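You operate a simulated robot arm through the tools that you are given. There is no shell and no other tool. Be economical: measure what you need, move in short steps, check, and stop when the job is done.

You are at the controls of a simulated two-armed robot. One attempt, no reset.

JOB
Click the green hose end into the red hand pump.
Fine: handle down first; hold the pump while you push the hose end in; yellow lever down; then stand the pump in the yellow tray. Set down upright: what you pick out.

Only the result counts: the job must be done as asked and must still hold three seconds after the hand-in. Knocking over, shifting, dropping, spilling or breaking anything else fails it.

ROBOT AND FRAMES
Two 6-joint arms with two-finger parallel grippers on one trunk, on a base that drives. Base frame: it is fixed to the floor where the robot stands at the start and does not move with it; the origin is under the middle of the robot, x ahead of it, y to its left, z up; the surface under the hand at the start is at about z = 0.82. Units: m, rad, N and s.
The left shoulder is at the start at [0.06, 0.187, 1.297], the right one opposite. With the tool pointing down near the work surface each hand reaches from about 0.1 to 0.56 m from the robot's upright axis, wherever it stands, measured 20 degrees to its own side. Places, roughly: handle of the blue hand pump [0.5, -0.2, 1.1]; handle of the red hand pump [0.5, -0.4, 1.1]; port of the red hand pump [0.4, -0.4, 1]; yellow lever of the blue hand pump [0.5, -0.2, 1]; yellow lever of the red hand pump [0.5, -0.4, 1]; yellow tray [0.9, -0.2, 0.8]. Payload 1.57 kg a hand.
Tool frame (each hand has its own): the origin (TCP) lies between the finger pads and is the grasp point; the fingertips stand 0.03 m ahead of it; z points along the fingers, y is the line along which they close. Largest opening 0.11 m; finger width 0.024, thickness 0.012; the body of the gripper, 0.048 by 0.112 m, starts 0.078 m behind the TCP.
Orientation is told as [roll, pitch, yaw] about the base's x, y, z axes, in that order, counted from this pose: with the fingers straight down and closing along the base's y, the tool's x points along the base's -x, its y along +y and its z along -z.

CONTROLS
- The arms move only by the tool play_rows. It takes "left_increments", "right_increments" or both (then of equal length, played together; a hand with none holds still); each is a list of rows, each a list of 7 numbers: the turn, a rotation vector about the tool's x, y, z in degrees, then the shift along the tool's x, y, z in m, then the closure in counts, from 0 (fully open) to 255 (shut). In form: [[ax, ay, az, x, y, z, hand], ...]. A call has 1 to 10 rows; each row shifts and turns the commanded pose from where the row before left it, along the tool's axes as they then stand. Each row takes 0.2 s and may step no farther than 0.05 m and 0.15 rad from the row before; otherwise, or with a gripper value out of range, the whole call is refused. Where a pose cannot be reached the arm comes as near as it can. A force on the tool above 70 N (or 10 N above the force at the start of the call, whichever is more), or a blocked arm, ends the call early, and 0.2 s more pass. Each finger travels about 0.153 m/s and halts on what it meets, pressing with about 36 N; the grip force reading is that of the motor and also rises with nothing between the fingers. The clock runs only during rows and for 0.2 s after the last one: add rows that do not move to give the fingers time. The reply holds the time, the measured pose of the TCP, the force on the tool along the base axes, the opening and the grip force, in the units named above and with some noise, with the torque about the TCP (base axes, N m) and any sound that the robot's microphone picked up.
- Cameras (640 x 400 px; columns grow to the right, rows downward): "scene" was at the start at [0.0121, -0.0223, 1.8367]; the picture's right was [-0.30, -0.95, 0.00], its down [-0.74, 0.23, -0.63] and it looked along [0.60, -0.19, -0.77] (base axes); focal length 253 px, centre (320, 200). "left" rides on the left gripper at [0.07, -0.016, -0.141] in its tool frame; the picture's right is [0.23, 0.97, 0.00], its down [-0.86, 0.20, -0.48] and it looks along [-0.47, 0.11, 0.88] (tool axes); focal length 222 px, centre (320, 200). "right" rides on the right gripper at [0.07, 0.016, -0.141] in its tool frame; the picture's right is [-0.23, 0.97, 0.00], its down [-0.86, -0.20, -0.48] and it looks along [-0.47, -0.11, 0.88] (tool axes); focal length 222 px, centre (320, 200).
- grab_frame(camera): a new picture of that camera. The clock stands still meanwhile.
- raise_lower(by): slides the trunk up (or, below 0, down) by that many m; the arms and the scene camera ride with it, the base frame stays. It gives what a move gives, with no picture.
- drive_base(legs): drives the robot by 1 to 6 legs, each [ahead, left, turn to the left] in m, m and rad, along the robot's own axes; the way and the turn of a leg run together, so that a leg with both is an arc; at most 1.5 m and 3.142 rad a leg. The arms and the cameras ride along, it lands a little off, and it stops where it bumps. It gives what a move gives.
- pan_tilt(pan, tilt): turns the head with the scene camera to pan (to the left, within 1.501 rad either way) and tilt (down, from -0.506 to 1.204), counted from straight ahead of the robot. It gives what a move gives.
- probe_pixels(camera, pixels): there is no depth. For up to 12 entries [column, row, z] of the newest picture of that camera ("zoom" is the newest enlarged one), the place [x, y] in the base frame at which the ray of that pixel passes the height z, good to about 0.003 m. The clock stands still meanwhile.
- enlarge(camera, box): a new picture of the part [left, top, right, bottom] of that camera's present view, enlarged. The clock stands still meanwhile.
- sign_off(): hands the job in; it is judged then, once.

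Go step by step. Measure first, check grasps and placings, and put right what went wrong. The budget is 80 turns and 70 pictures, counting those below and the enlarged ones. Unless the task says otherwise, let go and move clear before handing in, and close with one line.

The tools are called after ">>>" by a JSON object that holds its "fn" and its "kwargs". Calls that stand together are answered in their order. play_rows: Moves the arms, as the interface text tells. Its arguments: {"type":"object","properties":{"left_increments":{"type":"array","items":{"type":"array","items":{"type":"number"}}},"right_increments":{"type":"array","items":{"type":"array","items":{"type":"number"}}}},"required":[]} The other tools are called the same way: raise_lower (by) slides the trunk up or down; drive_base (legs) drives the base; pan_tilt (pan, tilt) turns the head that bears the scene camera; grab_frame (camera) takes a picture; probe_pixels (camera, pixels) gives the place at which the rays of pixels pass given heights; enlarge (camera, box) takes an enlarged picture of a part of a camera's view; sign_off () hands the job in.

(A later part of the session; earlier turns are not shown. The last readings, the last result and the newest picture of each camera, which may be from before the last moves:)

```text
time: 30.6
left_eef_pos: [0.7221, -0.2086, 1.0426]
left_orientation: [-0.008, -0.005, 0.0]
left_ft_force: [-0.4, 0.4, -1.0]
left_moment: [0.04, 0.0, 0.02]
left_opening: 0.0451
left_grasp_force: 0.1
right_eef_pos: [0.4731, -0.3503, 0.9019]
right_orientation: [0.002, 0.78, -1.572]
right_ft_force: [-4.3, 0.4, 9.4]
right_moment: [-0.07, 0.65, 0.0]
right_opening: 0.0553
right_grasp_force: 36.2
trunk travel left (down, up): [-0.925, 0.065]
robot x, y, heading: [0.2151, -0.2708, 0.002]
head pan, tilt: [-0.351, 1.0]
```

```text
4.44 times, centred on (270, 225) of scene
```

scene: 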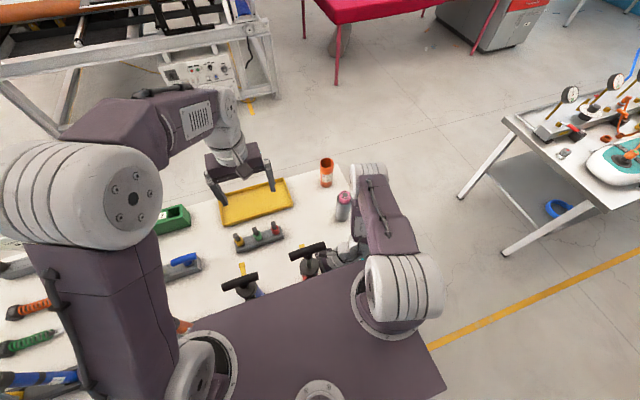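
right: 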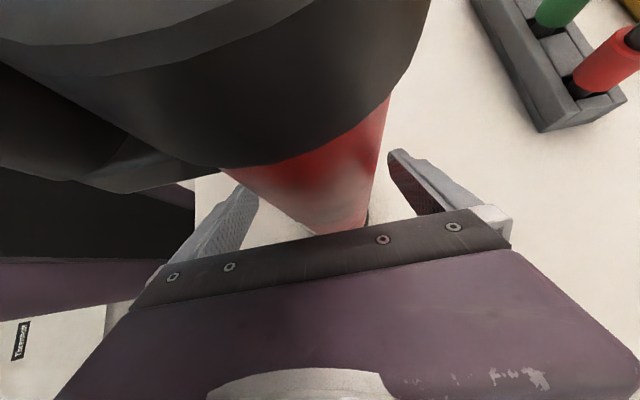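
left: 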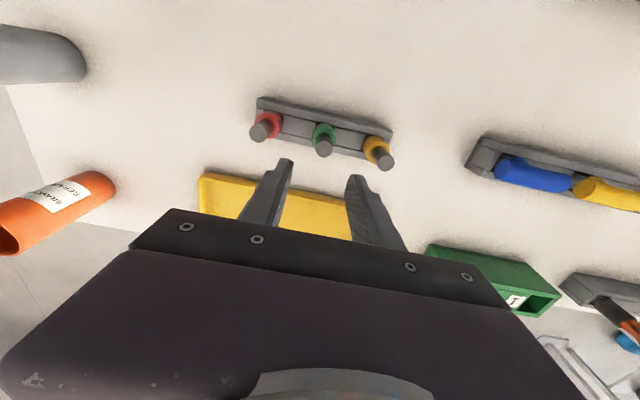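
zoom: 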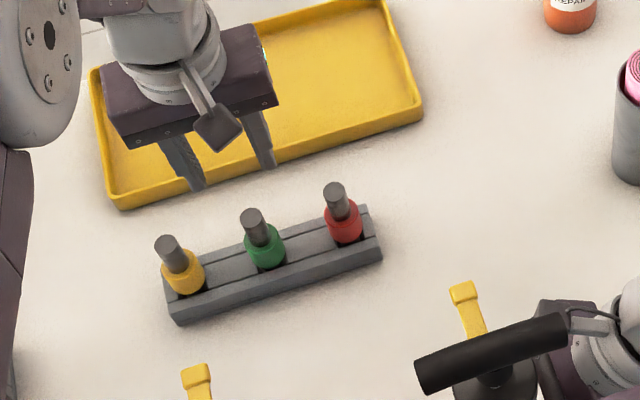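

I'll triangulate the green stem's top and collar again from both views.

>>> {"fn": "probe_pixels", "kwargs": {"camera": "left", "pixels": [[324, 150, 0.9], [324, 150, 0.95], [323, 138, 0.88], [269, 127, 0.92], [384, 162, 0.92]]}}

>>> {"fn": "probe_pixels", "kwargs": {"camera": "zoom", "pixels": [[251, 214, 0.9], [251, 214, 0.95], [263, 240, 0.88], [267, 263, 0.86]]}}

```text
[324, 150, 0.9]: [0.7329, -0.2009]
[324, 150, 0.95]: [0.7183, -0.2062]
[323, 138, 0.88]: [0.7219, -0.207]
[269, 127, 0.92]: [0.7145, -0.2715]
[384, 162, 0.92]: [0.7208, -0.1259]
```

```text
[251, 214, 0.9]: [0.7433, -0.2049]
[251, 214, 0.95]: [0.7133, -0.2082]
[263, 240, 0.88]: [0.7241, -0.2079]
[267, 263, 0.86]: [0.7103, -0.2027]
```

The stem's top is ≈(0.722,-0.2065,0.934), almost under the TCP. I'll descend to TCP z≈0.92 and close.

>>> {"fn": "play_rows", "kwargs": {"left_increments": [[0.5, 0, 0, 0, 0.002, 0.03, 150], [0, 0.3, 0, 0, 0, 0.03, 150], [0, 0, 0, 0, 0, 0.03, 150], [0, 0, 0, 0, 0, 0.02, 150], [0, 0, 0, 0, 0, 0.013, 150], [0, 0, 0, 0, 0, 0, 150]]}}

>>> {"fn": "grab_frame", "kwargs": {"camera": "left"}}

>>> {"fn": "enlarge", "kwargs": {"camera": "scene", "box": [230, 200, 310, 260]}}

```text
time: 32.0
left_eef_pos: [0.7219, -0.2093, 0.9221]
left_orientation: [-0.015, 0.001, 0.0]
left_ft_force: [-0.7, -0.3, -0.1]
left_moment: [0.0, -0.02, 0.01]
left_opening: 0.0453
left_grasp_force: 0.1
right_eef_pos: [0.4742, -0.3494, 0.902]
right_orientation: [0.002, 0.778, -1.572]
right_ft_force: [-3.5, 0.1, 6.6]
right_moment: [-0.08, 0.53, -0.03]
right_opening: 0.0556
right_grasp_force: 35.9
trunk travel left (down, up): [-0.925, 0.065]
robot x, y, heading: [0.2113, -0.2707, 0.003]
head pan, tilt: [-0.351, 1.0]
```

```text
31 pictures are left
```

left: 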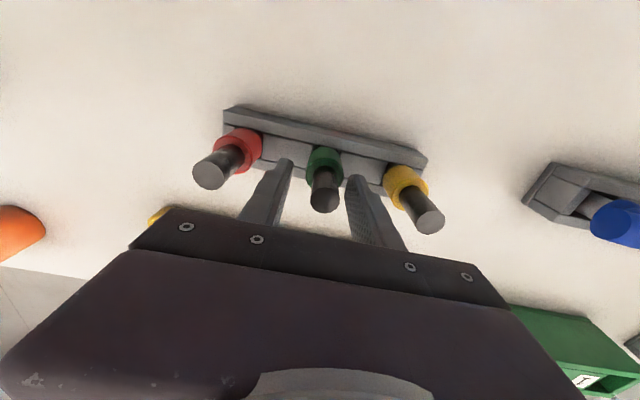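

```text
6.67 times, centred on (270, 230) of scene
```

zoom: 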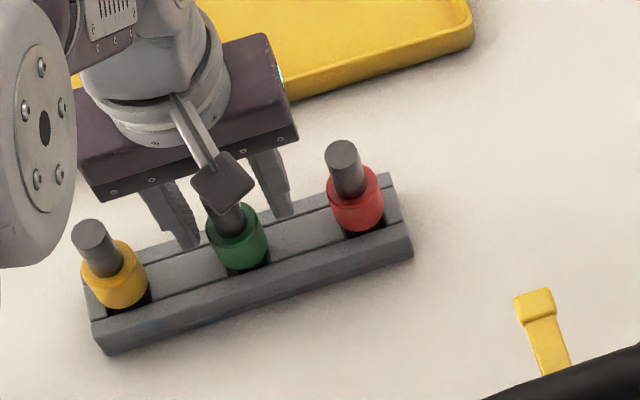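

The fingers straddle the green stem. I'll level the small roll, centre and close gently.

>>> {"fn": "play_rows", "kwargs": {"left_increments": [[-0.86, 0, 0, 0, 0.002, 0.003, 150], [0, 0, 0, 0, 0, 0, 180], [0, 0, 0, 0, 0, 0, 210], [0, 0, 0, 0, 0, 0, 255], [0, 0, 0, 0, 0, 0, 255], [0, 0, 0, 0, 0, 0, 255]]}}

```text
time: 33.4
left_eef_pos: [0.7216, -0.2069, 0.9175]
left_orientation: [-0.002, 0.0, 0.001]
left_ft_force: [0.6, 0.1, -0.3]
left_moment: [0.0, -0.04, -0.06]
left_opening: 0.0302
left_grasp_force: 35.7
right_eef_pos: [0.4754, -0.3487, 0.9021]
right_orientation: [0.004, 0.777, -1.573]
right_ft_force: [-3.0, 0.5, 4.8]
right_moment: [-0.05, 0.51, 0.01]
right_opening: 0.0552
right_grasp_force: 35.9
trunk travel left (down, up): [-0.925, 0.065]
robot x, y, heading: [0.213, -0.2696, 0.003]
head pan, tilt: [-0.351, 1.0]
```

The opening of 30 mm shows the tips just catch the collar's upper edge. I'll reopen slightly, go 13 mm deeper and regrip for a firmer hold.

>>> {"fn": "play_rows", "kwargs": {"left_increments": [[0, 0, 0, 0, 0, 0, 160], [0, 0, 0, 0, 0, 0, 160], [0, 0, 0, 0, 0, 0.007, 160], [0, 0, 0, 0, 0, 0.006, 160], [0, 0, 0, 0, 0, 0, 200], [0, 0, 0, 0, 0, 0, 255], [0, 0, 0, 0, 0, 0, 255], [0, 0, 0, 0, 0, 0, 255]]}}

>>> {"fn": "enlarge", "kwargs": {"camera": "scene", "box": [230, 200, 310, 260]}}

```text
time: 35.2
left_eef_pos: [0.7205, -0.2071, 0.9055]
left_orientation: [-0.002, 0.0, 0.0]
left_ft_force: [0.7, -0.2, 5.9]
left_moment: [-0.04, 0.02, 0.01]
left_opening: 0.0302
left_grasp_force: 36.0
right_eef_pos: [0.4745, -0.3499, 0.9029]
right_orientation: [0.002, 0.777, -1.572]
right_ft_force: [0.4, 0.1, -0.1]
right_moment: [0.06, 0.15, 0.0]
right_opening: 0.0555
right_grasp_force: 36.3
trunk travel left (down, up): [-0.925, 0.065]
robot x, y, heading: [0.2172, -0.2717, 0.004]
head pan, tilt: [-0.351, 1.0]
```

```text
6.67 times, centred on (270, 230) of scene
```

zoom: 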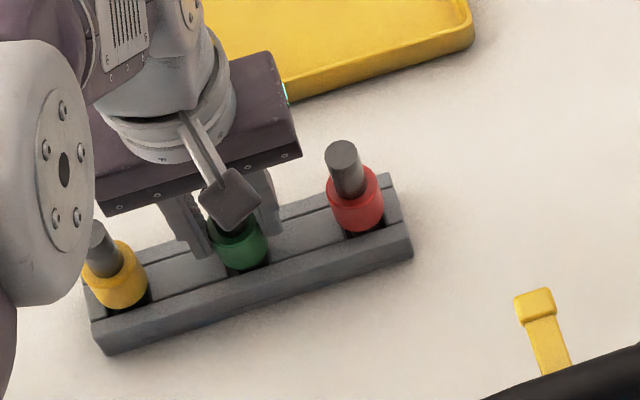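

Gripped again at 30 mm, deeper. I'll lift straight up slowly and check that only the hose end comes along.

>>> {"fn": "play_rows", "kwargs": {"left_increments": [[0, 0, 0, 0, 0, -0.01, 255], [0, 0, 0, 0, 0, -0.015, 255], [0, 0, 0, 0, 0, -0.02, 255], [0, 0, 0, 0, 0, -0.03, 255], [0, 0, 0, 0, 0, -0.04, 255], [0, 0, 0, 0, 0, -0.045, 255], [0, 0, 0, 0, 0, -0.045, 255], [0, 0, 0, 0, 0, -0.045, 255]]}}

>>> {"fn": "grab_frame", "kwargs": {"camera": "left"}}

>>> {"fn": "enlarge", "kwargs": {"camera": "scene", "box": [210, 160, 350, 280]}}

```text
time: 37.0
left_eef_pos: [0.7203, -0.2045, 1.1559]
left_orientation: [0.001, 0.001, 0.001]
left_ft_force: [-1.0, -0.8, -0.5]
left_moment: [0.01, -0.03, 0.0]
left_opening: 0.03
left_grasp_force: 36.3
right_eef_pos: [0.4753, -0.3493, 0.901]
right_orientation: [0.002, 0.778, -1.573]
right_ft_force: [-0.1, 0.0, 2.5]
right_moment: [-0.03, 0.2, -0.04]
right_opening: 0.0552
right_grasp_force: 35.5
trunk travel left (down, up): [-0.925, 0.065]
robot x, y, heading: [0.2109, -0.2703, 0.002]
head pan, tilt: [-0.351, 1.0]
```

```text
28 pictures are left
```

left: 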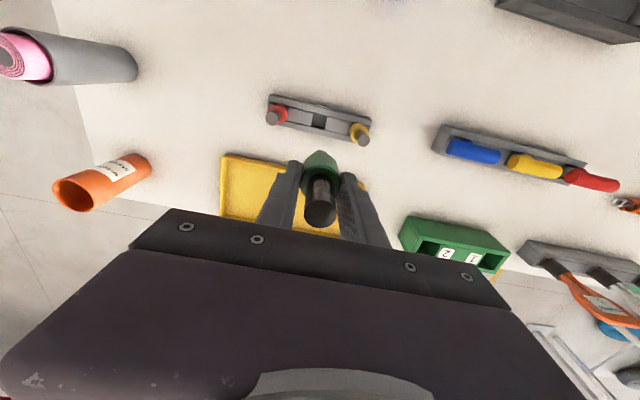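

```text
3.33 times, centred on (280, 220) of scene
```

zoom: 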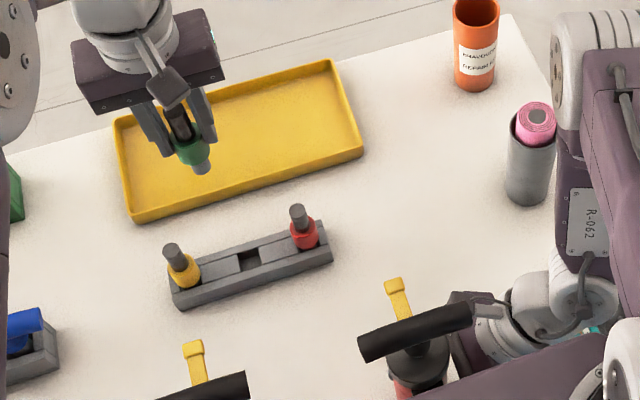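

The hose end is out, and its grey plug points down. I'll carry it up and over, pausing at x≈0.50 so the left camera looks straight down on the port.

>>> {"fn": "play_rows", "kwargs": {"left_increments": [[0, 0, 0, 0, 0, -0.04, 255], [0, 0, 0, 0, 0, -0.04, 255], [0, 0, 0, 0.037, -0.023, 0, 255], [0, 0, 0, 0.037, -0.023, 0, 255], [0, 0, 0, 0.037, -0.023, 0, 255], [0, 0, 0, 0.037, -0.023, 0, 255], [0, 0, 0, 0.037, -0.023, 0, 255], [0, 0, 0, 0.035, -0.03, 0, 255], [0, 0, 0, 0, 0, 0, 255]]}}

>>> {"fn": "grab_frame", "kwargs": {"camera": "left"}}

>>> {"fn": "enlarge", "kwargs": {"camera": "left", "box": [240, 20, 400, 120]}}

```text
time: 39.0
left_eef_pos: [0.5044, -0.3529, 1.2353]
left_orientation: [-0.001, 0.0, 0.001]
left_ft_force: [-0.9, 0.1, -0.2]
left_moment: [0.01, 0.02, -0.05]
left_opening: 0.03
left_grasp_force: 35.5
right_eef_pos: [0.4747, -0.3497, 0.902]
right_orientation: [0.0, 0.778, -1.573]
right_ft_force: [-0.7, -3.5, 4.8]
right_moment: [-0.08, -0.03, -0.06]
right_opening: 0.0555
right_grasp_force: 36.0
trunk travel left (down, up): [-0.925, 0.065]
robot x, y, heading: [0.2106, -0.2691, -0.001]
head pan, tilt: [-0.351, 1.0]
```

```text
26 pictures are left
```

left: 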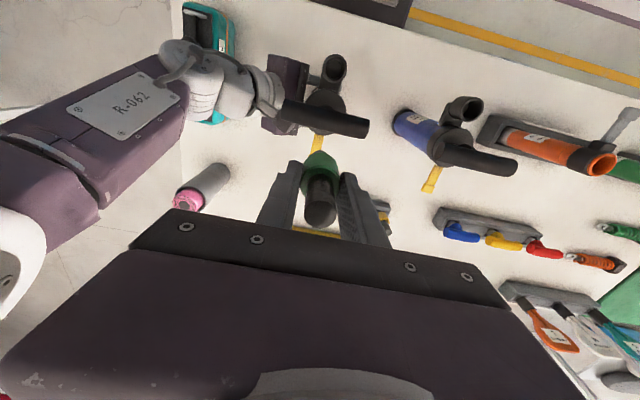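

```text
4.00 times, centred on (320, 70) of left
```

zoom: 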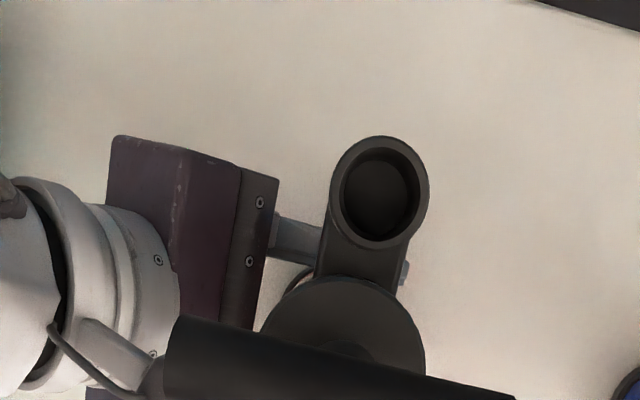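

The port mouth shows at zoom (380,192), so I'll probe it.

>>> {"fn": "probe_pixels", "kwargs": {"camera": "zoom", "pixels": [[380, 192, 1.0], [380, 192, 1.03], [380, 192, 1.05], [331, 192, 1.03], [429, 192, 1.03], [343, 350, 1.04], [261, 335, 1.03], [426, 340, 1.03]]}}

```text
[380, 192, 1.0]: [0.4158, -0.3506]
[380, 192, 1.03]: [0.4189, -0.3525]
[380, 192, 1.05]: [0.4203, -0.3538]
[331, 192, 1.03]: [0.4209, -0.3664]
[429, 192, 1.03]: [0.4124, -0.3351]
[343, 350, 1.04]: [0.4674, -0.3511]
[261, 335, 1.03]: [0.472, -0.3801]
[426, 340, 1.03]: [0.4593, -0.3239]
```

Port centre ≈(0.422,-0.352), z≈1.035. I'll move above it and descend to just short of contact, then check visually.

>>> {"fn": "play_rows", "kwargs": {"left_increments": [[0, 0, 0, 0.041, 0.0005, 0, 255], [0, 0, 0, 0.0415, 0.0005, 0, 255], [0, 0, 0, 0, 0, 0.04, 255], [0, 0, 0, 0, 0, 0.04, 255], [0, 0, 0, 0, 0, 0.02, 255], [0, 0, 0, 0, 0, 0, 255]]}}

>>> {"fn": "enlarge", "kwargs": {"camera": "left", "box": [220, 80, 420, 240]}}

>>> {"fn": "enlarge", "kwargs": {"camera": "scene", "box": [240, 210, 380, 310]}}

```text
time: 40.1
left_eef_pos: [0.4193, -0.3522, 1.1563]
left_orientation: [-0.002, 0.002, -0.007]
left_ft_force: [-3.5, 9.6, 43.6]
left_moment: [-1.83, 3.32, -0.92]
left_opening: 0.0305
left_grasp_force: 36.2
right_eef_pos: [0.4747, -0.3491, 0.9031]
right_orientation: [-0.001, 0.778, -1.575]
right_ft_force: [-0.9, 0.7, 0.0]
right_moment: [-0.02, -0.02, -0.02]
right_opening: 0.0555
right_grasp_force: 36.3
trunk travel left (down, up): [-0.925, 0.065]
robot x, y, heading: [0.2146, -0.276, -0.002]
head pan, tilt: [-0.351, 1.0]
stopped in row 5 (left hand): the force on the tool passed its limit at 218 N (the readings are from after the stop); the commanded pose is now the measured one
```

```text
2.50 times, centred on (320, 160) of left
```

zoom: 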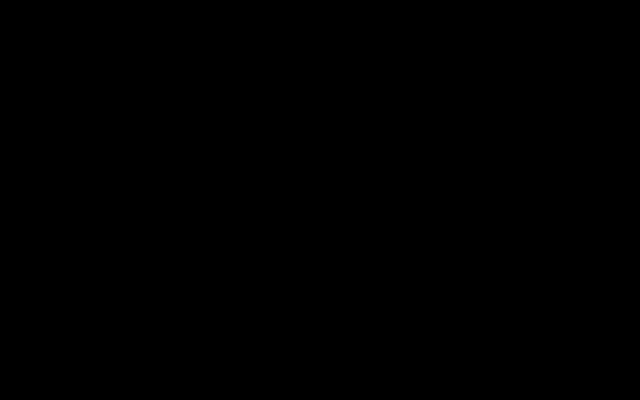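

```text
4.00 times, centred on (310, 260) of scene
```

zoom: 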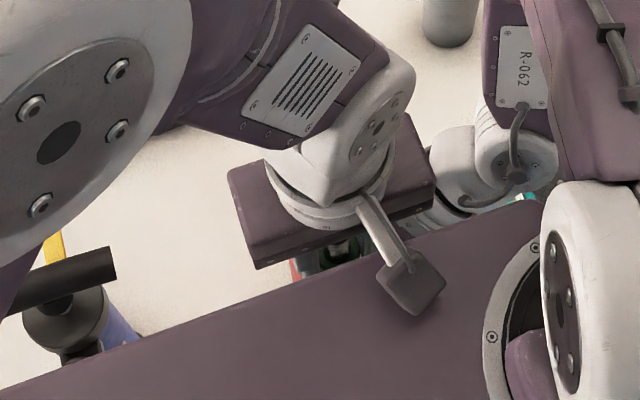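

The black left view and the 218 N spike mean the left hand's camera bracket hit my own shoulder plate, not the port. I'll raise the left hand, then use the right hand to move the pump 0.11 m forward for clearance.

>>> {"fn": "play_rows", "kwargs": {"left_increments": [[0, 0, 0, 0, 0, -0.03, 255], [0, 0, 0, 0, 0, -0.04, 255], [0, 0, 0, -0.04, 0, -0.02, 255], [0, 0, 0, -0.045, 0, 0, 255], [0, 0, 0, -0.045, 0, 0, 255], [0, 0, 0, -0.045, 0.03, 0, 255], [0, 0, 0, 0, 0.04, 0, 255]]}}

>>> {"fn": "grab_frame", "kwargs": {"camera": "left"}}

```text
refused: row 6 steps farther than a row can; nothing moved
```

```text
22 pictures are left
```

left: 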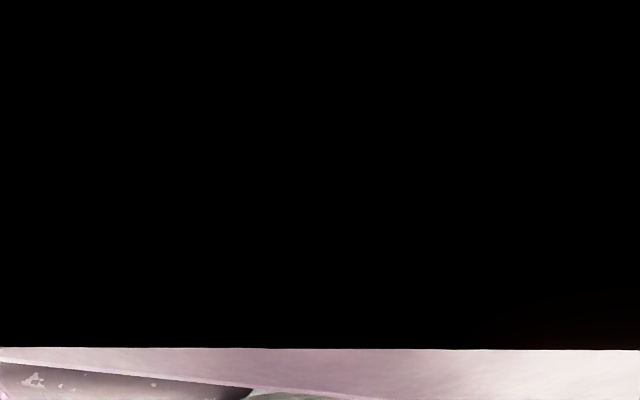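

One row was too long, so I'll resend it with a shorter step.

>>> {"fn": "play_rows", "kwargs": {"left_increments": [[0, 0, 0, 0, 0, -0.03, 255], [0, 0, 0, 0, 0, -0.04, 255], [0, 0, 0, -0.04, 0, -0.02, 255], [0, 0, 0, -0.04, 0, 0, 255], [0, 0, 0, -0.04, 0.015, 0, 255], [0, 0, 0, -0.03, 0.035, 0, 255], [0, 0, 0, 0, 0.04, 0, 255]]}}

>>> {"fn": "grab_frame", "kwargs": {"camera": "left"}}

```text
time: 41.7
left_eef_pos: [0.5672, -0.2614, 1.2421]
left_orientation: [-0.003, 0.003, -0.006]
left_ft_force: [0.0, 0.3, -0.5]
left_moment: [-0.03, 0.0, -0.03]
left_opening: 0.0301
left_grasp_force: 35.9
right_eef_pos: [0.4746, -0.3484, 0.9023]
right_orientation: [-0.001, 0.778, -1.573]
right_ft_force: [-0.4, 0.9, -0.9]
right_moment: [0.0, -0.03, -0.02]
right_opening: 0.0553
right_grasp_force: 36.1
trunk travel left (down, up): [-0.925, 0.065]
robot x, y, heading: [0.2163, -0.2694, 0.001]
head pan, tilt: [-0.351, 1.0]
```

```text
21 pictures are left
```

left: 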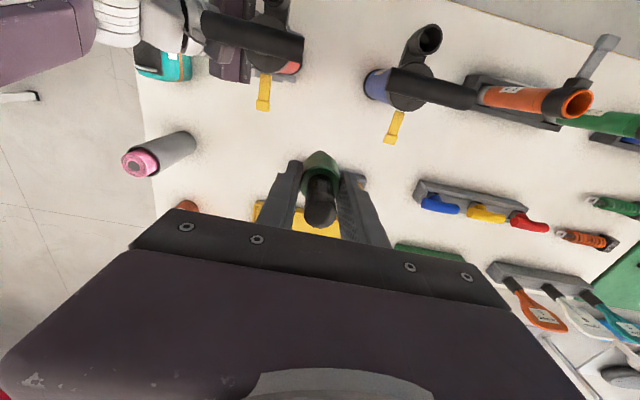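

The hose end is still held properly. Now the right hand lifts the pump 2 cm, moves it 0.11 m in +x and sets it down.

>>> {"fn": "play_rows", "kwargs": {"right_increments": [[0, 0, 0, 0.007, 0, -0.0071, 255], [0, 0, 0, 0.007, 0, -0.0071, 255], [0, 0, 0, 0, 0.03, 0, 255], [0, 0, 0, 0, 0.03, 0, 255], [0, 0, 0, 0, 0.03, 0, 255], [0, 0, 0, 0, 0.02, 0, 255], [0, 0, 0, 0, 0, 0, 255], [0, 0, 0, -0.006, 0, 0.006, 255], [0, 0, 0, -0.004, 0, 0.004, 255], [0, 0, 0, -0.003, 0, 0.003, 255]]}}

>>> {"fn": "enlarge", "kwargs": {"camera": "scene", "box": [230, 170, 390, 290]}}

```text
time: 43.9
left_eef_pos: [0.5685, -0.2621, 1.2426]
left_orientation: [0.0, 0.003, -0.005]
left_ft_force: [0.5, -0.7, -0.3]
left_moment: [0.01, 0.01, -0.02]
left_opening: 0.03
left_grasp_force: 36.0
right_eef_pos: [0.5859, -0.3491, 0.9019]
right_orientation: [-0.002, 0.78, -1.572]
right_ft_force: [-0.2, 0.1, -3.6]
right_moment: [0.02, -0.04, -0.01]
right_opening: 0.0554
right_grasp_force: 35.8
trunk travel left (down, up): [-0.925, 0.065]
robot x, y, heading: [0.2154, -0.2716, -0.001]
head pan, tilt: [-0.351, 1.0]
```

```text
3.33 times, centred on (310, 230) of scene
```

zoom: 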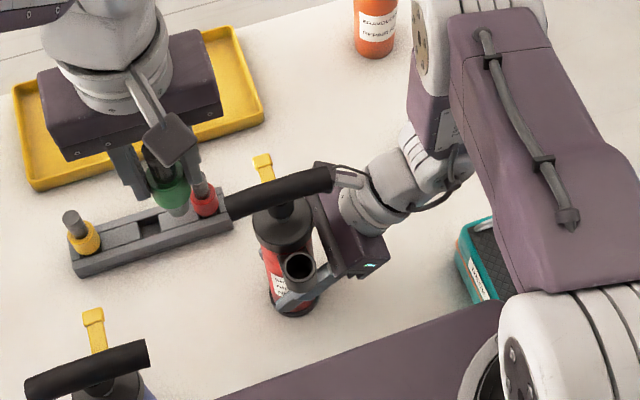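

The pump now stands clear and the port is visible to the scene camera at zoom (299,266). I'll seat the pump fully on the table and bring the left camera above the port.

>>> {"fn": "play_rows", "kwargs": {"left_increments": [[0, 0, 0, -0.015, -0.03, 0, 255], [0, 0, 0, -0.015, -0.03, 0, 255], [0, 0, 0, -0.014, -0.03, 0, 255], [0, 0, 0, 0, 0, 0, 255]], "right_increments": [[0, 0, 0, -0.0015, 0, 0.0015, 255], [0, 0, 0, -0.001, 0, 0.001, 255], [0, 0, 0, 0, 0, 0, 255], [0, 0, 0, 0, 0, 0, 255]]}}

>>> {"fn": "enlarge", "kwargs": {"camera": "scene", "box": [260, 210, 340, 270]}}

>>> {"fn": "probe_pixels", "kwargs": {"camera": "scene", "pixels": [[303.7, 249.8, 1.03]]}}

>>> {"fn": "enlarge", "kwargs": {"camera": "left", "box": [240, 20, 400, 120]}}

```text
time: 44.9
left_eef_pos: [0.6106, -0.352, 1.2421]
left_orientation: [-0.004, 0.0, -0.006]
left_ft_force: [-1.1, -0.3, -1.1]
left_moment: [0.03, -0.01, 0.01]
left_opening: 0.0301
left_grasp_force: 35.9
right_eef_pos: [0.5855, -0.3484, 0.9004]
right_orientation: [0.002, 0.78, -1.57]
right_ft_force: [4.7, -0.2, 27.3]
right_moment: [0.2, 0.46, 0.03]
right_opening: 0.0552
right_grasp_force: 36.0
trunk travel left (down, up): [-0.925, 0.065]
robot x, y, heading: [0.2181, -0.2743, -0.002]
head pan, tilt: [-0.351, 1.0]
```

```text
6.67 times, centred on (300, 240) of scene
```

zoom: 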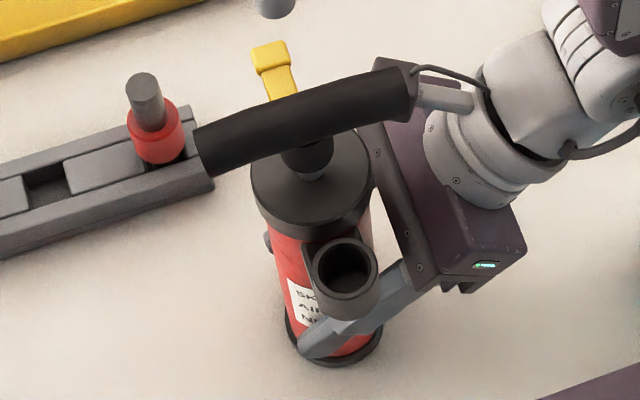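

```text
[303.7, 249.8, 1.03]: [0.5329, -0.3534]
```

```text
4.00 times, centred on (320, 70) of left
```

zoom: 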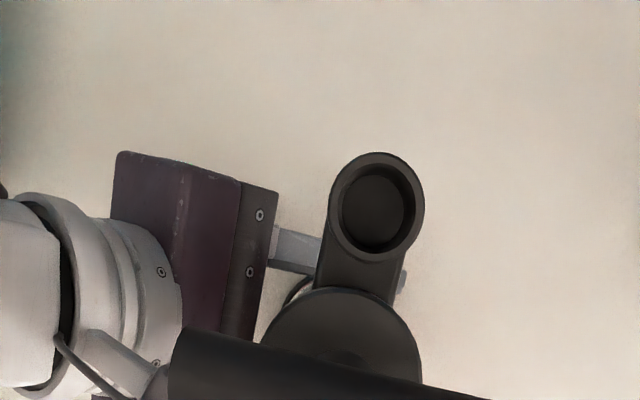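

>>> {"fn": "probe_pixels", "kwargs": {"camera": "zoom", "pixels": [[376, 206, 1.02], [376, 206, 1.04], [341, 345, 1.04]]}}

>>> {"fn": "enlarge", "kwargs": {"camera": "left", "box": [250, 120, 390, 240]}}

>>> {"fn": "probe_pixels", "kwargs": {"camera": "zoom", "pixels": [[320, 140, 1.23]]}}

>>> {"fn": "probe_pixels", "kwargs": {"camera": "scene", "pixels": [[303.9, 249.9, 1.02], [303.9, 249.9, 1.04]]}}

```text
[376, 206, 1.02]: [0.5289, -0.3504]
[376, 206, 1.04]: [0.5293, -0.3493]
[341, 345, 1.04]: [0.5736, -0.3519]
```

```text
3.33 times, centred on (320, 180) of left
```

zoom: 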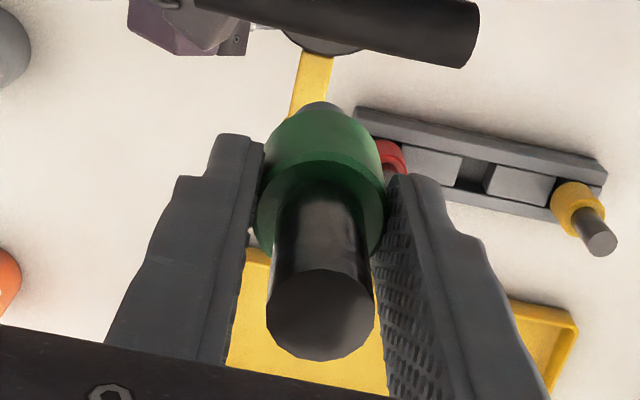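

```text
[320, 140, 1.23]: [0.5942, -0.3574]
```

```text
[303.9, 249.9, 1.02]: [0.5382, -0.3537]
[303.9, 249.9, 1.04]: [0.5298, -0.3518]
```

Scene and left views agree: the port is at ≈(0.5295,-0.3505,1.04). I'll measure the held stem's offset from the TCP in the same left view.

>>> {"fn": "probe_pixels", "kwargs": {"camera": "zoom", "pixels": [[320, 313, 1.27], [267, 310, 1.27], [374, 305, 1.27], [322, 230, 1.232], [322, 210, 1.232], [319, 105, 1.17]]}}

```text
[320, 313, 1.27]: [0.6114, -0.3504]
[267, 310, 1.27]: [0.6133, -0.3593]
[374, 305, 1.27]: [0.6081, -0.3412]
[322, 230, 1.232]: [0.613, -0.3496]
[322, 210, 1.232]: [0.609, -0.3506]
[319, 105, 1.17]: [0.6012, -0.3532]
```

The stem is centred on the TCP to within 1.5 mm. I'll move over the port and descend to just above it.

>>> {"fn": "play_rows", "kwargs": {"left_increments": [[0, 0, 0, 0.041, 0, 0, 255], [0, 0, 0, 0.0405, 0, 0, 255], [0, 0, 0, 0, 0, 0.04, 255], [0, 0, 0, 0, 0, 0.04, 255], [0, 0, 0, 0, 0, 0.02, 255], [0, 0, 0, 0, 0, 0.01, 255], [0, 0, 0, 0, 0, 0, 255]]}}

>>> {"fn": "enlarge", "kwargs": {"camera": "left", "box": [250, 80, 390, 220]}}

>>> {"fn": "enlarge", "kwargs": {"camera": "scene", "box": [260, 210, 340, 270]}}

```text
time: 46.5
left_eef_pos: [0.5302, -0.3514, 1.1364]
left_orientation: [-0.001, 0.002, -0.006]
left_ft_force: [-0.4, 0.8, -0.4]
left_moment: [-0.03, -0.03, -0.02]
left_opening: 0.0303
left_grasp_force: 36.8
right_eef_pos: [0.5838, -0.3486, 0.8999]
right_orientation: [-0.002, 0.78, -1.573]
right_ft_force: [-2.8, 1.3, 7.5]
right_moment: [0.08, -0.07, 0.03]
right_opening: 0.0551
right_grasp_force: 36.2
trunk travel left (down, up): [-0.925, 0.065]
robot x, y, heading: [0.2178, -0.2688, 0.002]
head pan, tilt: [-0.351, 1.0]
```

```text
2.86 times, centred on (320, 150) of left
```

zoom: 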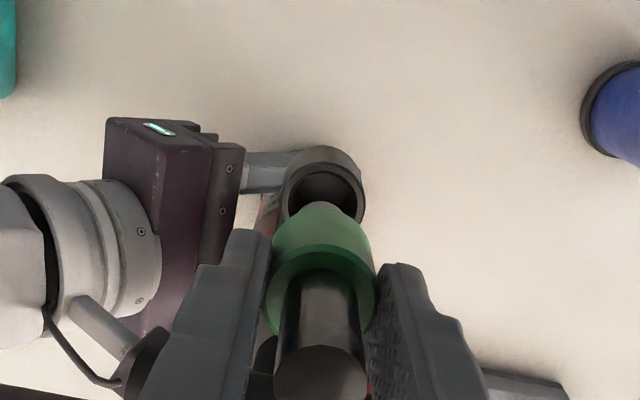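

```text
6.67 times, centred on (300, 240) of scene
```

zoom: 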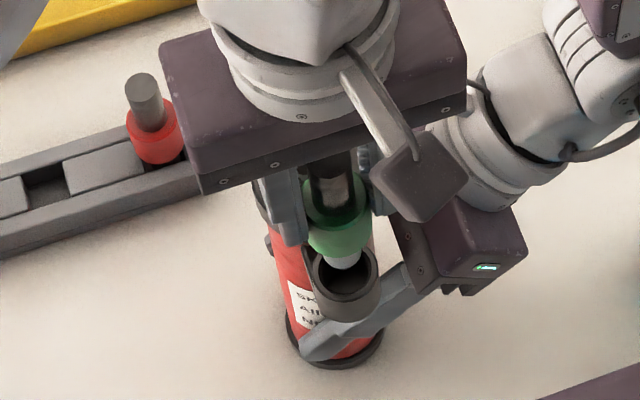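

Both views show the plug lined up over the port mouth (scene zoom (342,262) vs (346,268)). I'll push down in small steps, listening for the click.

>>> {"fn": "play_rows", "kwargs": {"left_increments": [[0, 0, 0, 0, 0, 0.008, 255], [0, 0, 0, 0, 0, 0.008, 255], [0, 0, 0, 0, 0, 0.006, 255], [0, 0, 0, 0, 0, 0.005, 255], [0, 0, 0, 0, 0, 0.005, 255], [0, 0, 0, 0, 0, 0.004, 255]]}}

```text
time: 47.9
left_eef_pos: [0.5316, -0.3531, 1.0982]
left_orientation: [-0.003, 0.002, -0.006]
left_ft_force: [-0.2, 0.1, 1.1]
left_moment: [-0.01, 0.0, -0.04]
left_opening: 0.0304
left_grasp_force: 36.2
right_eef_pos: [0.5838, -0.3494, 0.8992]
right_orientation: [0.002, 0.78, -1.575]
right_ft_force: [-0.9, 0.6, -0.3]
right_moment: [-0.1, -0.08, -0.01]
right_opening: 0.0555
right_grasp_force: 36.4
trunk travel left (down, up): [-0.925, 0.065]
robot x, y, heading: [0.2131, -0.2711, 0.001]
head pan, tilt: [-0.351, 1.0]
```

The plug is entering freely. I'll continue down.

>>> {"fn": "play_rows", "kwargs": {"left_increments": [[0, 0, 0, 0, 0, 0.004, 255], [0, 0, 0, 0, 0, 0.004, 255], [0, 0, 0, 0, 0, 0.004, 255], [0, 0, 0, 0, 0, 0.004, 255], [0, 0, 0, 0, 0, 0.003, 255], [0, 0, 0, 0, 0, 0.003, 255]]}}

>>> {"fn": "enlarge", "kwargs": {"camera": "scene", "box": [260, 210, 340, 270]}}

```text
time: 49.3
left_eef_pos: [0.531, -0.3532, 1.0763]
left_orientation: [-0.005, 0.0, -0.007]
left_ft_force: [-0.6, 2.0, 25.7]
left_moment: [0.41, 0.01, -0.01]
left_opening: 0.0303
left_grasp_force: 36.4
right_eef_pos: [0.5862, -0.3494, 0.9001]
right_orientation: [0.001, 0.779, -1.569]
right_ft_force: [2.9, -2.9, -12.2]
right_moment: [-0.25, -1.04, 0.17]
right_opening: 0.0553
right_grasp_force: 36.1
trunk travel left (down, up): [-0.925, 0.065]
robot x, y, heading: [0.2167, -0.2694, 0.0]
head pan, tilt: [-0.351, 1.0]
```

```text
6.67 times, centred on (300, 240) of scene
```

zoom: 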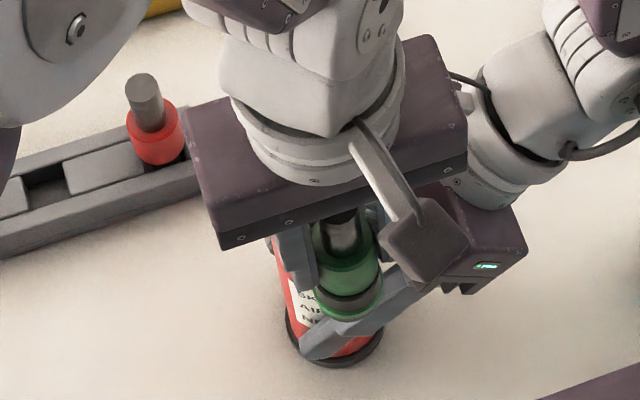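

The force has risen to 26 N but there is no click yet, and the collar is near the port rim. I'll push further in 2–3 mm steps.

>>> {"fn": "play_rows", "kwargs": {"left_increments": [[0, 0, 0, 0, 0, 0.003, 255], [0, 0, 0, 0, 0, 0.003, 255], [0, 0, 0, 0, 0, 0.003, 255], [0, 0, 0, 0, 0, 0.003, 255]]}}

```text
time: 50.2
left_eef_pos: [0.5302, -0.3544, 1.0709]
left_orientation: [-0.007, -0.003, -0.006]
left_ft_force: [-1.1, 4.4, 30.3]
left_moment: [0.77, 0.16, 0.03]
left_opening: 0.0297
left_grasp_force: 36.0
right_eef_pos: [0.5851, -0.3493, 0.9021]
right_orientation: [0.005, 0.777, -1.573]
right_ft_force: [-0.8, -0.5, 5.7]
right_moment: [0.33, -0.15, 0.01]
right_opening: 0.0556
right_grasp_force: 36.1
trunk travel left (down, up): [-0.925, 0.065]
robot x, y, heading: [0.212, -0.2722, -0.001]
head pan, tilt: [-0.351, 1.0]
stopped in row 4 (left hand): the force on the tool passed its limit at 76 N (the readings are from after the stop); the commanded pose is now the measured one
```

The stop came with the fingertips (z≈1.041) at the port rim, so the fingers bottomed out, not the plug. I'll let go, rise and look before pushing from higher up.

>>> {"fn": "play_rows", "kwargs": {"left_increments": [[0, 0, 0, 0, 0, 0, 200], [0, 0, 0, 0, 0, 0, 165], [0, 0, 0, 0, 0, 0, 150], [0, 0, 0, 0, 0, -0.03, 150], [0, 0, 0, 0, 0, -0.03, 150], [0, 0, 0, 0, 0, -0.03, 150]]}}

>>> {"fn": "enlarge", "kwargs": {"camera": "left", "box": [250, 80, 390, 220]}}

>>> {"fn": "enlarge", "kwargs": {"camera": "scene", "box": [260, 210, 340, 270]}}

```text
time: 51.6
left_eef_pos: [0.5292, -0.3518, 1.1586]
left_orientation: [-0.005, -0.002, -0.007]
left_ft_force: [-0.3, -0.3, -0.1]
left_moment: [0.0, 0.0, 0.01]
left_opening: 0.0451
left_grasp_force: 0.1
right_eef_pos: [0.5854, -0.3484, 0.9007]
right_orientation: [0.006, 0.777, -1.574]
right_ft_force: [-0.2, 2.6, 20.0]
right_moment: [0.54, 0.6, -0.11]
right_opening: 0.0553
right_grasp_force: 35.3
trunk travel left (down, up): [-0.925, 0.065]
robot x, y, heading: [0.2146, -0.2727, 0.005]
head pan, tilt: [-0.351, 1.0]
```

```text
2.86 times, centred on (320, 150) of left
```

zoom: 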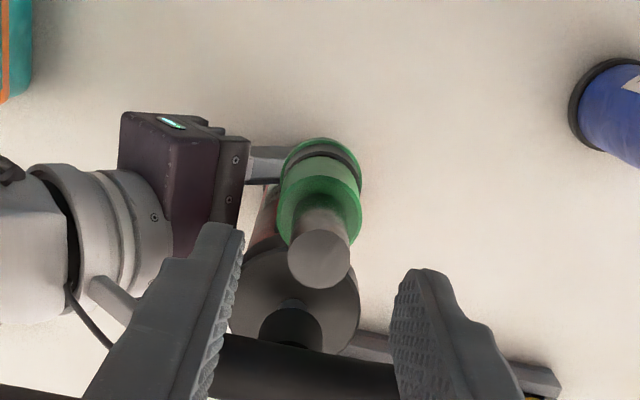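

```text
6.67 times, centred on (300, 240) of scene
```

zoom: 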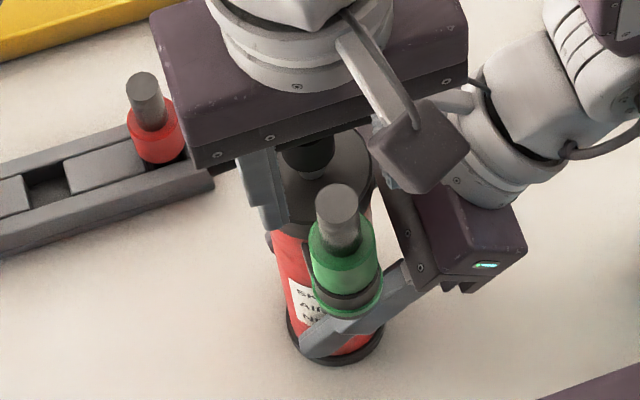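

A green ring now shows around the port's rim, but no click was reported. I'll zoom closer at the joint.

>>> {"fn": "enlarge", "kwargs": {"camera": "scene", "box": [290, 232, 322, 256]}}

>>> {"fn": "enlarge", "kwargs": {"camera": "left", "box": [300, 115, 348, 155]}}

```text
16.00 times, centred on (306, 244) of scene
```

zoom: 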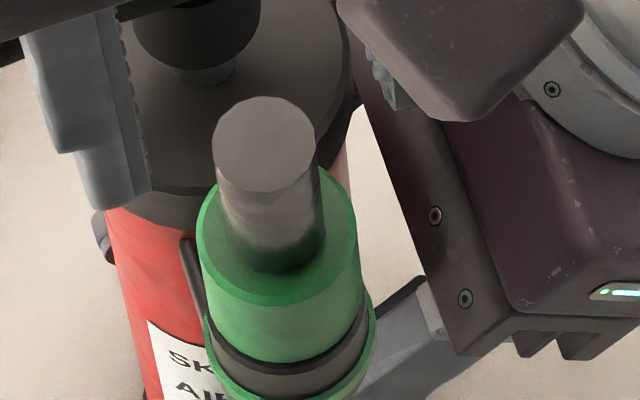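

```text
10.00 times, centred on (324, 135) of left
```

zoom: 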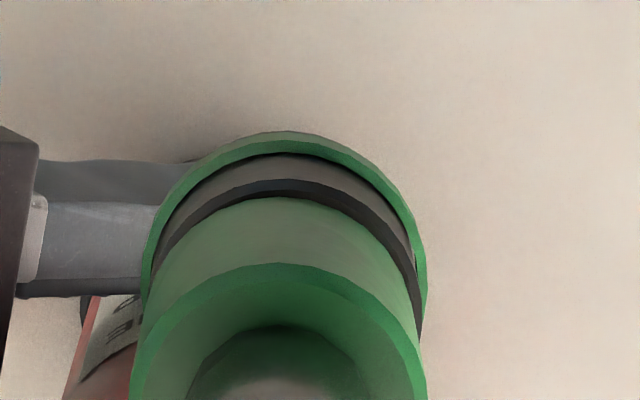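

The collar looks flush on the port's rim, and a green indicator ring surrounds it. I'll confirm with a push on the stem's top with closed fingers.

>>> {"fn": "play_rows", "kwargs": {"left_increments": [[0, 0, 0, 0, -0.001, 0, 255], [0, 0, 0, 0, 0, 0, 255], [0, 0, 0, 0, 0, 0.015, 255], [0, 0, 0, 0, 0, 0.01, 255], [0, 0, 0, 0, 0, 0.004, 255], [0, 0, 0, 0, 0, 0.003, 255], [0, 0, 0, 0, 0, 0.003, 255], [0, 0, 0, 0, 0, 0.003, 255]]}}

```text
time: 52.5
left_eef_pos: [0.5299, -0.3576, 1.1442]
left_orientation: [-0.01, -0.009, -0.004]
left_ft_force: [-5.2, 3.4, 28.2]
left_moment: [0.17, 0.34, 0.0]
left_opening: 0.0001
left_grasp_force: 21.4
right_eef_pos: [0.5853, -0.3504, 0.8999]
right_orientation: [0.011, 0.769, -1.574]
right_ft_force: [0.1, 0.7, 13.5]
right_moment: [-0.06, 0.67, -0.05]
right_opening: 0.0554
right_grasp_force: 36.4
trunk travel left (down, up): [-0.925, 0.065]
robot x, y, heading: [0.2123, -0.2747, -0.002]
head pan, tilt: [-0.351, 1.0]
stopped in row 4 (left hand): the force on the tool passed its limit at 90 N (the readings are from after the stop); the commanded pose is now the measured one
```

90 N produced no further travel, so it is fully seated. A gentle pull test with the collar gripped higher will show whether it is latched.

>>> {"fn": "play_rows", "kwargs": {"left_increments": [[0.4, 0.4, 0, 0, 0.003, -0.02, 150], [0, 0, 0, 0, 0.001, 0, 150], [0, 0, 0, 0, 0, 0, 150], [0, 0, 0, 0, 0, 0.03, 150], [0, 0, 0, 0, 0, 0.03, 150], [0, 0, 0, 0, 0, 0.017, 150], [0, 0, 0, 0, 0, 0, 220], [0, 0, 0, 0, 0, 0, 255], [0, 0, 0, 0, 0, 0, 255]]}}

>>> {"fn": "play_rows", "kwargs": {"left_increments": [[0, 0, 0, 0, 0, -0.002, 255], [0, 0, 0, 0, 0, -0.002, 255], [0, 0, 0, 0, 0, 0, 255]]}}

```text
time: 54.5
left_eef_pos: [0.5306, -0.3523, 1.0862]
left_orientation: [-0.019, 0.0, -0.005]
left_ft_force: [-0.5, 1.4, 6.3]
left_moment: [0.11, 0.02, -0.01]
left_opening: 0.0303
left_grasp_force: 36.4
right_eef_pos: [0.5859, -0.3503, 0.8991]
right_orientation: [0.007, 0.77, -1.573]
right_ft_force: [-3.9, 6.0, 15.7]
right_moment: [0.51, 0.57, -0.09]
right_opening: 0.0551
right_grasp_force: 36.2
trunk travel left (down, up): [-0.925, 0.065]
robot x, y, heading: [0.2147, -0.2734, 0.006]
head pan, tilt: [-0.351, 1.0]
```

```text
time: 55.3
left_eef_pos: [0.5305, -0.3517, 1.0896]
left_orientation: [-0.019, 0.002, -0.005]
left_ft_force: [1.3, 0.3, -6.7]
left_moment: [0.02, 0.01, 0.01]
left_opening: 0.03
left_grasp_force: 36.0
right_eef_pos: [0.587, -0.3502, 0.8978]
right_orientation: [0.007, 0.769, -1.572]
right_ft_force: [-5.1, 5.3, 23.1]
right_moment: [-0.04, 0.9, -0.13]
right_opening: 0.0555
right_grasp_force: 35.5
trunk travel left (down, up): [-0.925, 0.065]
robot x, y, heading: [0.2161, -0.2735, 0.002]
head pan, tilt: [-0.351, 1.0]
```

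The pull of 4 mm gives -6.7 N. I'll pull 4 mm more to see whether resistance builds.

>>> {"fn": "play_rows", "kwargs": {"left_increments": [[0, 0, 0, 0, 0, -0.002, 255], [0, 0, 0, 0, 0, -0.002, 255], [0, 0, 0, 0, 0, 0, 255]]}}

>>> {"fn": "enlarge", "kwargs": {"camera": "scene", "box": [282, 230, 330, 266]}}

```text
time: 56.1
left_eef_pos: [0.5305, -0.3527, 1.0936]
left_orientation: [-0.02, 0.003, -0.007]
left_ft_force: [-0.1, 0.1, -7.2]
left_moment: [0.01, -0.03, -0.02]
left_opening: 0.0305
left_grasp_force: 36.5
right_eef_pos: [0.5858, -0.3509, 0.8995]
right_orientation: [0.006, 0.771, -1.572]
right_ft_force: [-5.4, 3.6, 21.9]
right_moment: [-0.08, 0.81, -0.1]
right_opening: 0.0552
right_grasp_force: 36.0
trunk travel left (down, up): [-0.925, 0.065]
robot x, y, heading: [0.2129, -0.2725, -0.001]
head pan, tilt: [-0.351, 1.0]
```

```text
11.11 times, centred on (306, 248) of scene
```

zoom: 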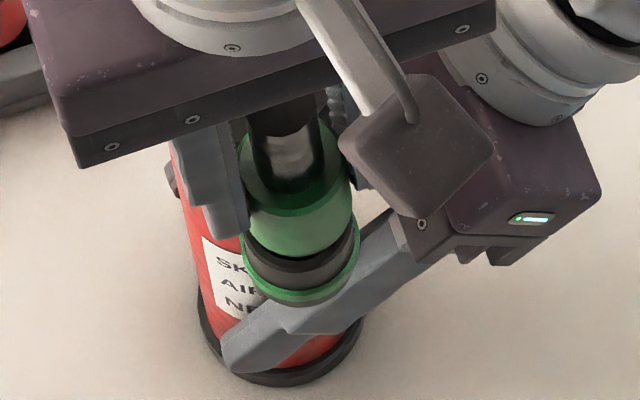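

The hose end slid out a few mm at a steady 7 N, so it is held by friction only and not latched. I'll push it back down with the higher grip, in small steps, watching for a click.

>>> {"fn": "play_rows", "kwargs": {"left_increments": [[0.9, 0, 0, 0, 0, 0.003, 255], [0, 0, 0, 0, 0, 0.003, 255], [0, 0, 0, 0, 0, 0.003, 255], [0, 0, 0, 0, 0, 0.003, 255], [0, 0, 0, 0, 0, 0.003, 255], [0, 0, 0, 0, 0, 0.003, 255], [0, 0, 0, 0, 0, 0.003, 255]]}}

>>> {"fn": "enlarge", "kwargs": {"camera": "scene", "box": [282, 230, 330, 266]}}

```text
time: 57.7
left_eef_pos: [0.5297, -0.3553, 1.0722]
left_orientation: [-0.036, 0.001, -0.005]
left_ft_force: [3.2, 4.4, 28.4]
left_moment: [0.79, -0.11, -0.03]
left_opening: 0.0301
left_grasp_force: 35.7
right_eef_pos: [0.5849, -0.3513, 0.8988]
right_orientation: [0.01, 0.767, -1.571]
right_ft_force: [-2.9, -2.6, 5.4]
right_moment: [-0.4, -1.07, 0.2]
right_opening: 0.0553
right_grasp_force: 35.7
trunk travel left (down, up): [-0.925, 0.065]
robot x, y, heading: [0.2148, -0.2721, 0.0]
head pan, tilt: [-0.351, 1.0]
```

```text
11.11 times, centred on (306, 248) of scene
```

zoom: 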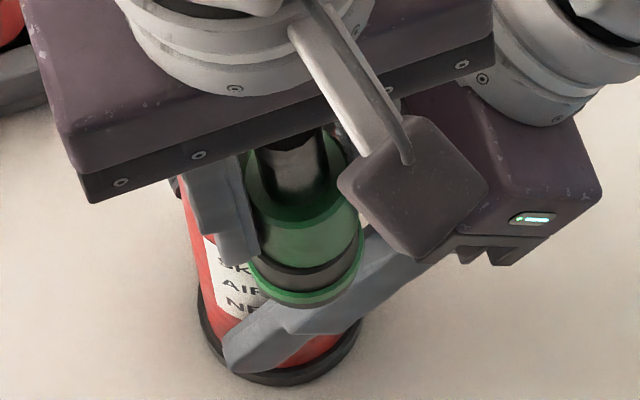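

It is unclear whether the hose end moved or my fingers merely slipped on the collar. I'll pull up 12 mm, let go, then touch the stem's top: contact near TCP z 1.144 means it stayed seated.

>>> {"fn": "play_rows", "kwargs": {"left_increments": [[-1.0, 0, 0, 0, 0.001, -0.004, 255], [-1.0, 0, 0, 0, 0.001, -0.004, 255], [0, 0, 0, 0, 0, -0.004, 255], [0, 0, 0, 0, 0, 0, 255]]}}

>>> {"fn": "play_rows", "kwargs": {"left_increments": [[0, 0, 0, 0, 0, 0, 150], [0, 0, 0, 0, 0, 0, 150], [0, 0, 0, 0, 0, 0, 150], [0, 0, 0, 0, 0, -0.045, 150], [0, 0, 0, 0, 0, -0.045, 150], [0, 0, 0, 0, 0, 0, 255], [0, 0, 0, 0, 0, 0, 255], [0, 0, 0, 0, 0, 0.01, 255], [0, 0, 0, 0, 0, 0.006, 255]]}}

```text
time: 58.7
left_eef_pos: [0.5319, -0.3519, 1.0844]
left_orientation: [0.003, 0.002, -0.004]
left_ft_force: [0.0, 0.6, -6.8]
left_moment: [0.01, 0.01, 0.02]
left_opening: 0.0305
left_grasp_force: 36.3
right_eef_pos: [0.5859, -0.3506, 0.8987]
right_orientation: [0.005, 0.77, -1.574]
right_ft_force: [-5.2, 2.7, 18.5]
right_moment: [-0.2, 0.96, -0.13]
right_opening: 0.0554
right_grasp_force: 35.5
trunk travel left (down, up): [-0.925, 0.065]
robot x, y, heading: [0.2124, -0.2728, 0.002]
head pan, tilt: [-0.351, 1.0]
```

```text
time: 60.7
left_eef_pos: [0.532, -0.3519, 1.1586]
left_orientation: [0.002, 0.002, -0.006]
left_ft_force: [0.6, 0.6, -0.2]
left_moment: [0.0, 0.0, 0.04]
left_opening: 0.0
left_grasp_force: 20.9
right_eef_pos: [0.5859, -0.3507, 0.8984]
right_orientation: [0.006, 0.77, -1.576]
right_ft_force: [-3.8, 1.5, 11.9]
right_moment: [0.04, 0.71, -0.09]
right_opening: 0.0551
right_grasp_force: 35.8
trunk travel left (down, up): [-0.925, 0.065]
robot x, y, heading: [0.2155, -0.2698, 0.005]
head pan, tilt: [-0.351, 1.0]
```

>>> {"fn": "play_rows", "kwargs": {"left_increments": [[0, 0, 0, 0, 0, 0.003, 255], [0, 0, 0, 0, 0, 0.003, 255], [0, 0, 0, 0, 0, 0.003, 255]]}}

>>> {"fn": "play_rows", "kwargs": {"left_increments": [[0, 0, 0, 0, 0, 0.002, 255], [0, 0, 0, 0, 0, 0.002, 255]]}}

```text
time: 61.5
left_eef_pos: [0.5316, -0.3515, 1.1495]
left_orientation: [0.0, 0.001, -0.006]
left_ft_force: [-0.8, -0.1, 0.5]
left_moment: [0.01, -0.03, 0.04]
left_opening: 0.0
left_grasp_force: 20.9
right_eef_pos: [0.5865, -0.3507, 0.8986]
right_orientation: [0.005, 0.769, -1.575]
right_ft_force: [-4.1, 2.1, 10.9]
right_moment: [-0.06, 0.64, -0.1]
right_opening: 0.0554
right_grasp_force: 36.7
trunk travel left (down, up): [-0.925, 0.065]
robot x, y, heading: [0.2135, -0.2708, -0.002]
head pan, tilt: [-0.351, 1.0]
```

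```text
time: 62.1
left_eef_pos: [0.5315, -0.3511, 1.1449]
left_orientation: [0.0, 0.003, -0.005]
left_ft_force: [-0.3, 0.0, 0.2]
left_moment: [-0.01, -0.02, -0.01]
left_opening: 0.0
left_grasp_force: 21.2
right_eef_pos: [0.5857, -0.3507, 0.8989]
right_orientation: [0.006, 0.769, -1.574]
right_ft_force: [-4.4, 1.9, 10.0]
right_moment: [-0.01, 0.63, -0.13]
right_opening: 0.0554
right_grasp_force: 36.5
trunk travel left (down, up): [-0.925, 0.065]
robot x, y, heading: [0.2165, -0.2682, 0.007]
head pan, tilt: [-0.351, 1.0]
```

No contact at 1.145, so the hose end stayed seated and my fingers had slipped. One more firm push on the stem makes sure.

>>> {"fn": "play_rows", "kwargs": {"left_increments": [[0, 0, 0, 0, 0, 0.002, 255], [0, 0, 0, 0, 0, 0.002, 255], [0, 0, 0, 0, 0, 0.002, 255], [0, 0, 0, 0, 0, 0.002, 255], [0, 0, 0, 0, 0, 0.002, 255], [0, 0, 0, 0, 0, 0.002, 255], [0, 0, 0, 0, 0, 0.002, 255]]}}

```text
time: 62.9
left_eef_pos: [0.5322, -0.3552, 1.1446]
left_orientation: [-0.005, -0.006, -0.004]
left_ft_force: [-6.2, 2.9, 26.8]
left_moment: [0.11, 0.29, 0.01]
left_opening: 0.0
left_grasp_force: 21.8
right_eef_pos: [0.5867, -0.3511, 0.8998]
right_orientation: [0.011, 0.766, -1.573]
right_ft_force: [-1.6, 1.3, 11.7]
right_moment: [0.01, 0.9, -0.08]
right_opening: 0.0552
right_grasp_force: 36.2
trunk travel left (down, up): [-0.925, 0.065]
robot x, y, heading: [0.212, -0.2742, 0.008]
head pan, tilt: [-0.351, 1.0]
stopped in row 3 (left hand): the force on the tool passed its limit at 78 N (the readings are from after the stop); the commanded pose is now the measured one
```

The stem top is again at 1.114 and rigid, so the hose end is seated. Next is the yellow lever, with its tip near (0.664,-0.351,1.03): the left hand goes there tilted 20° so that its camera clears the handle.

>>> {"fn": "play_rows", "kwargs": {"left_increments": [[0, 0, 0, 0, 0, -0.03, 255], [0, 0, 0, 0, 0, -0.04, 255], [0, 6.7, 0, -0.043, 0.002, 0, 255], [0, 6.7, 0, -0.043, 0.002, 0, 255], [0, 6.7, 0, -0.043, 0.0, 0, 255], [0, 0, 0, 0, 0, 0, 255]]}}

```text
time: 64.3
left_eef_pos: [0.6606, -0.3487, 1.196]
left_orientation: [-0.003, 0.351, -0.007]
left_ft_force: [-0.2, 0.6, -0.4]
left_moment: [-0.02, 0.02, 0.01]
left_opening: 0.0001
left_grasp_force: 21.8
right_eef_pos: [0.5893, -0.3508, 0.8966]
right_orientation: [0.012, 0.762, -1.572]
right_ft_force: [0.0, 2.6, 13.1]
right_moment: [0.35, 0.44, -0.11]
right_opening: 0.0556
right_grasp_force: 35.9
trunk travel left (down, up): [-0.925, 0.065]
robot x, y, heading: [0.2136, -0.2698, -0.003]
head pan, tilt: [-0.351, 1.0]
```

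The tilt is right. I'll descend to just above the lever and take a look.

>>> {"fn": "play_rows", "kwargs": {"left_increments": [[0, 0, 0, -0.0137, 0, 0.0376, 255], [0, 0, 0, -0.0137, 0, 0.0376, 255], [0, 0, 0, -0.0051, 0, 0.0141, 255], [0, 0, 0, 0, 0, 0, 255]]}}

>>> {"fn": "enlarge", "kwargs": {"camera": "left", "box": [220, 60, 420, 240]}}

>>> {"fn": "enlarge", "kwargs": {"camera": "scene", "box": [250, 185, 338, 255]}}

```text
time: 65.3
left_eef_pos: [0.6572, -0.3479, 1.1021]
left_orientation: [-0.002, 0.348, -0.006]
left_ft_force: [-0.1, 0.4, 0.2]
left_moment: [-0.02, -0.01, 0.02]
left_opening: 0.0
left_grasp_force: 21.0
left hand out of reach, approached as far as the arm can: row 3
right_eef_pos: [0.5888, -0.3524, 0.897]
right_orientation: [0.011, 0.763, -1.575]
right_ft_force: [0.8, 0.7, 12.3]
right_moment: [0.1, 0.4, -0.01]
right_opening: 0.0553
right_grasp_force: 36.6
trunk travel left (down, up): [-0.925, 0.065]
robot x, y, heading: [0.2172, -0.2728, -0.0]
head pan, tilt: [-0.351, 1.0]
```

```text
2.22 times, centred on (320, 150) of left
```

zoom: 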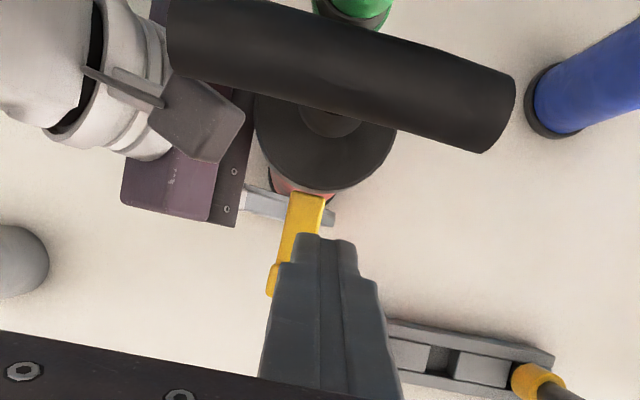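

```text
5.71 times, centred on (294, 220) of scene
```

zoom: 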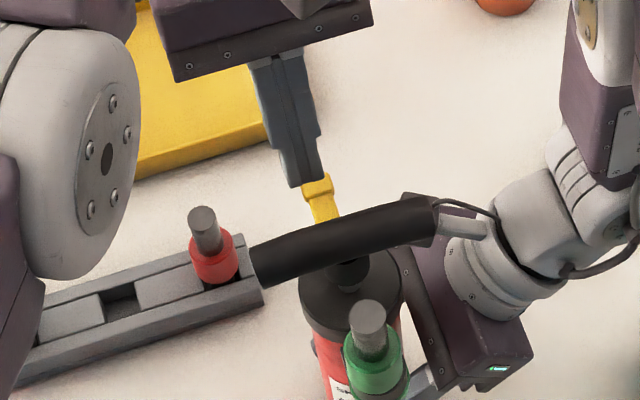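

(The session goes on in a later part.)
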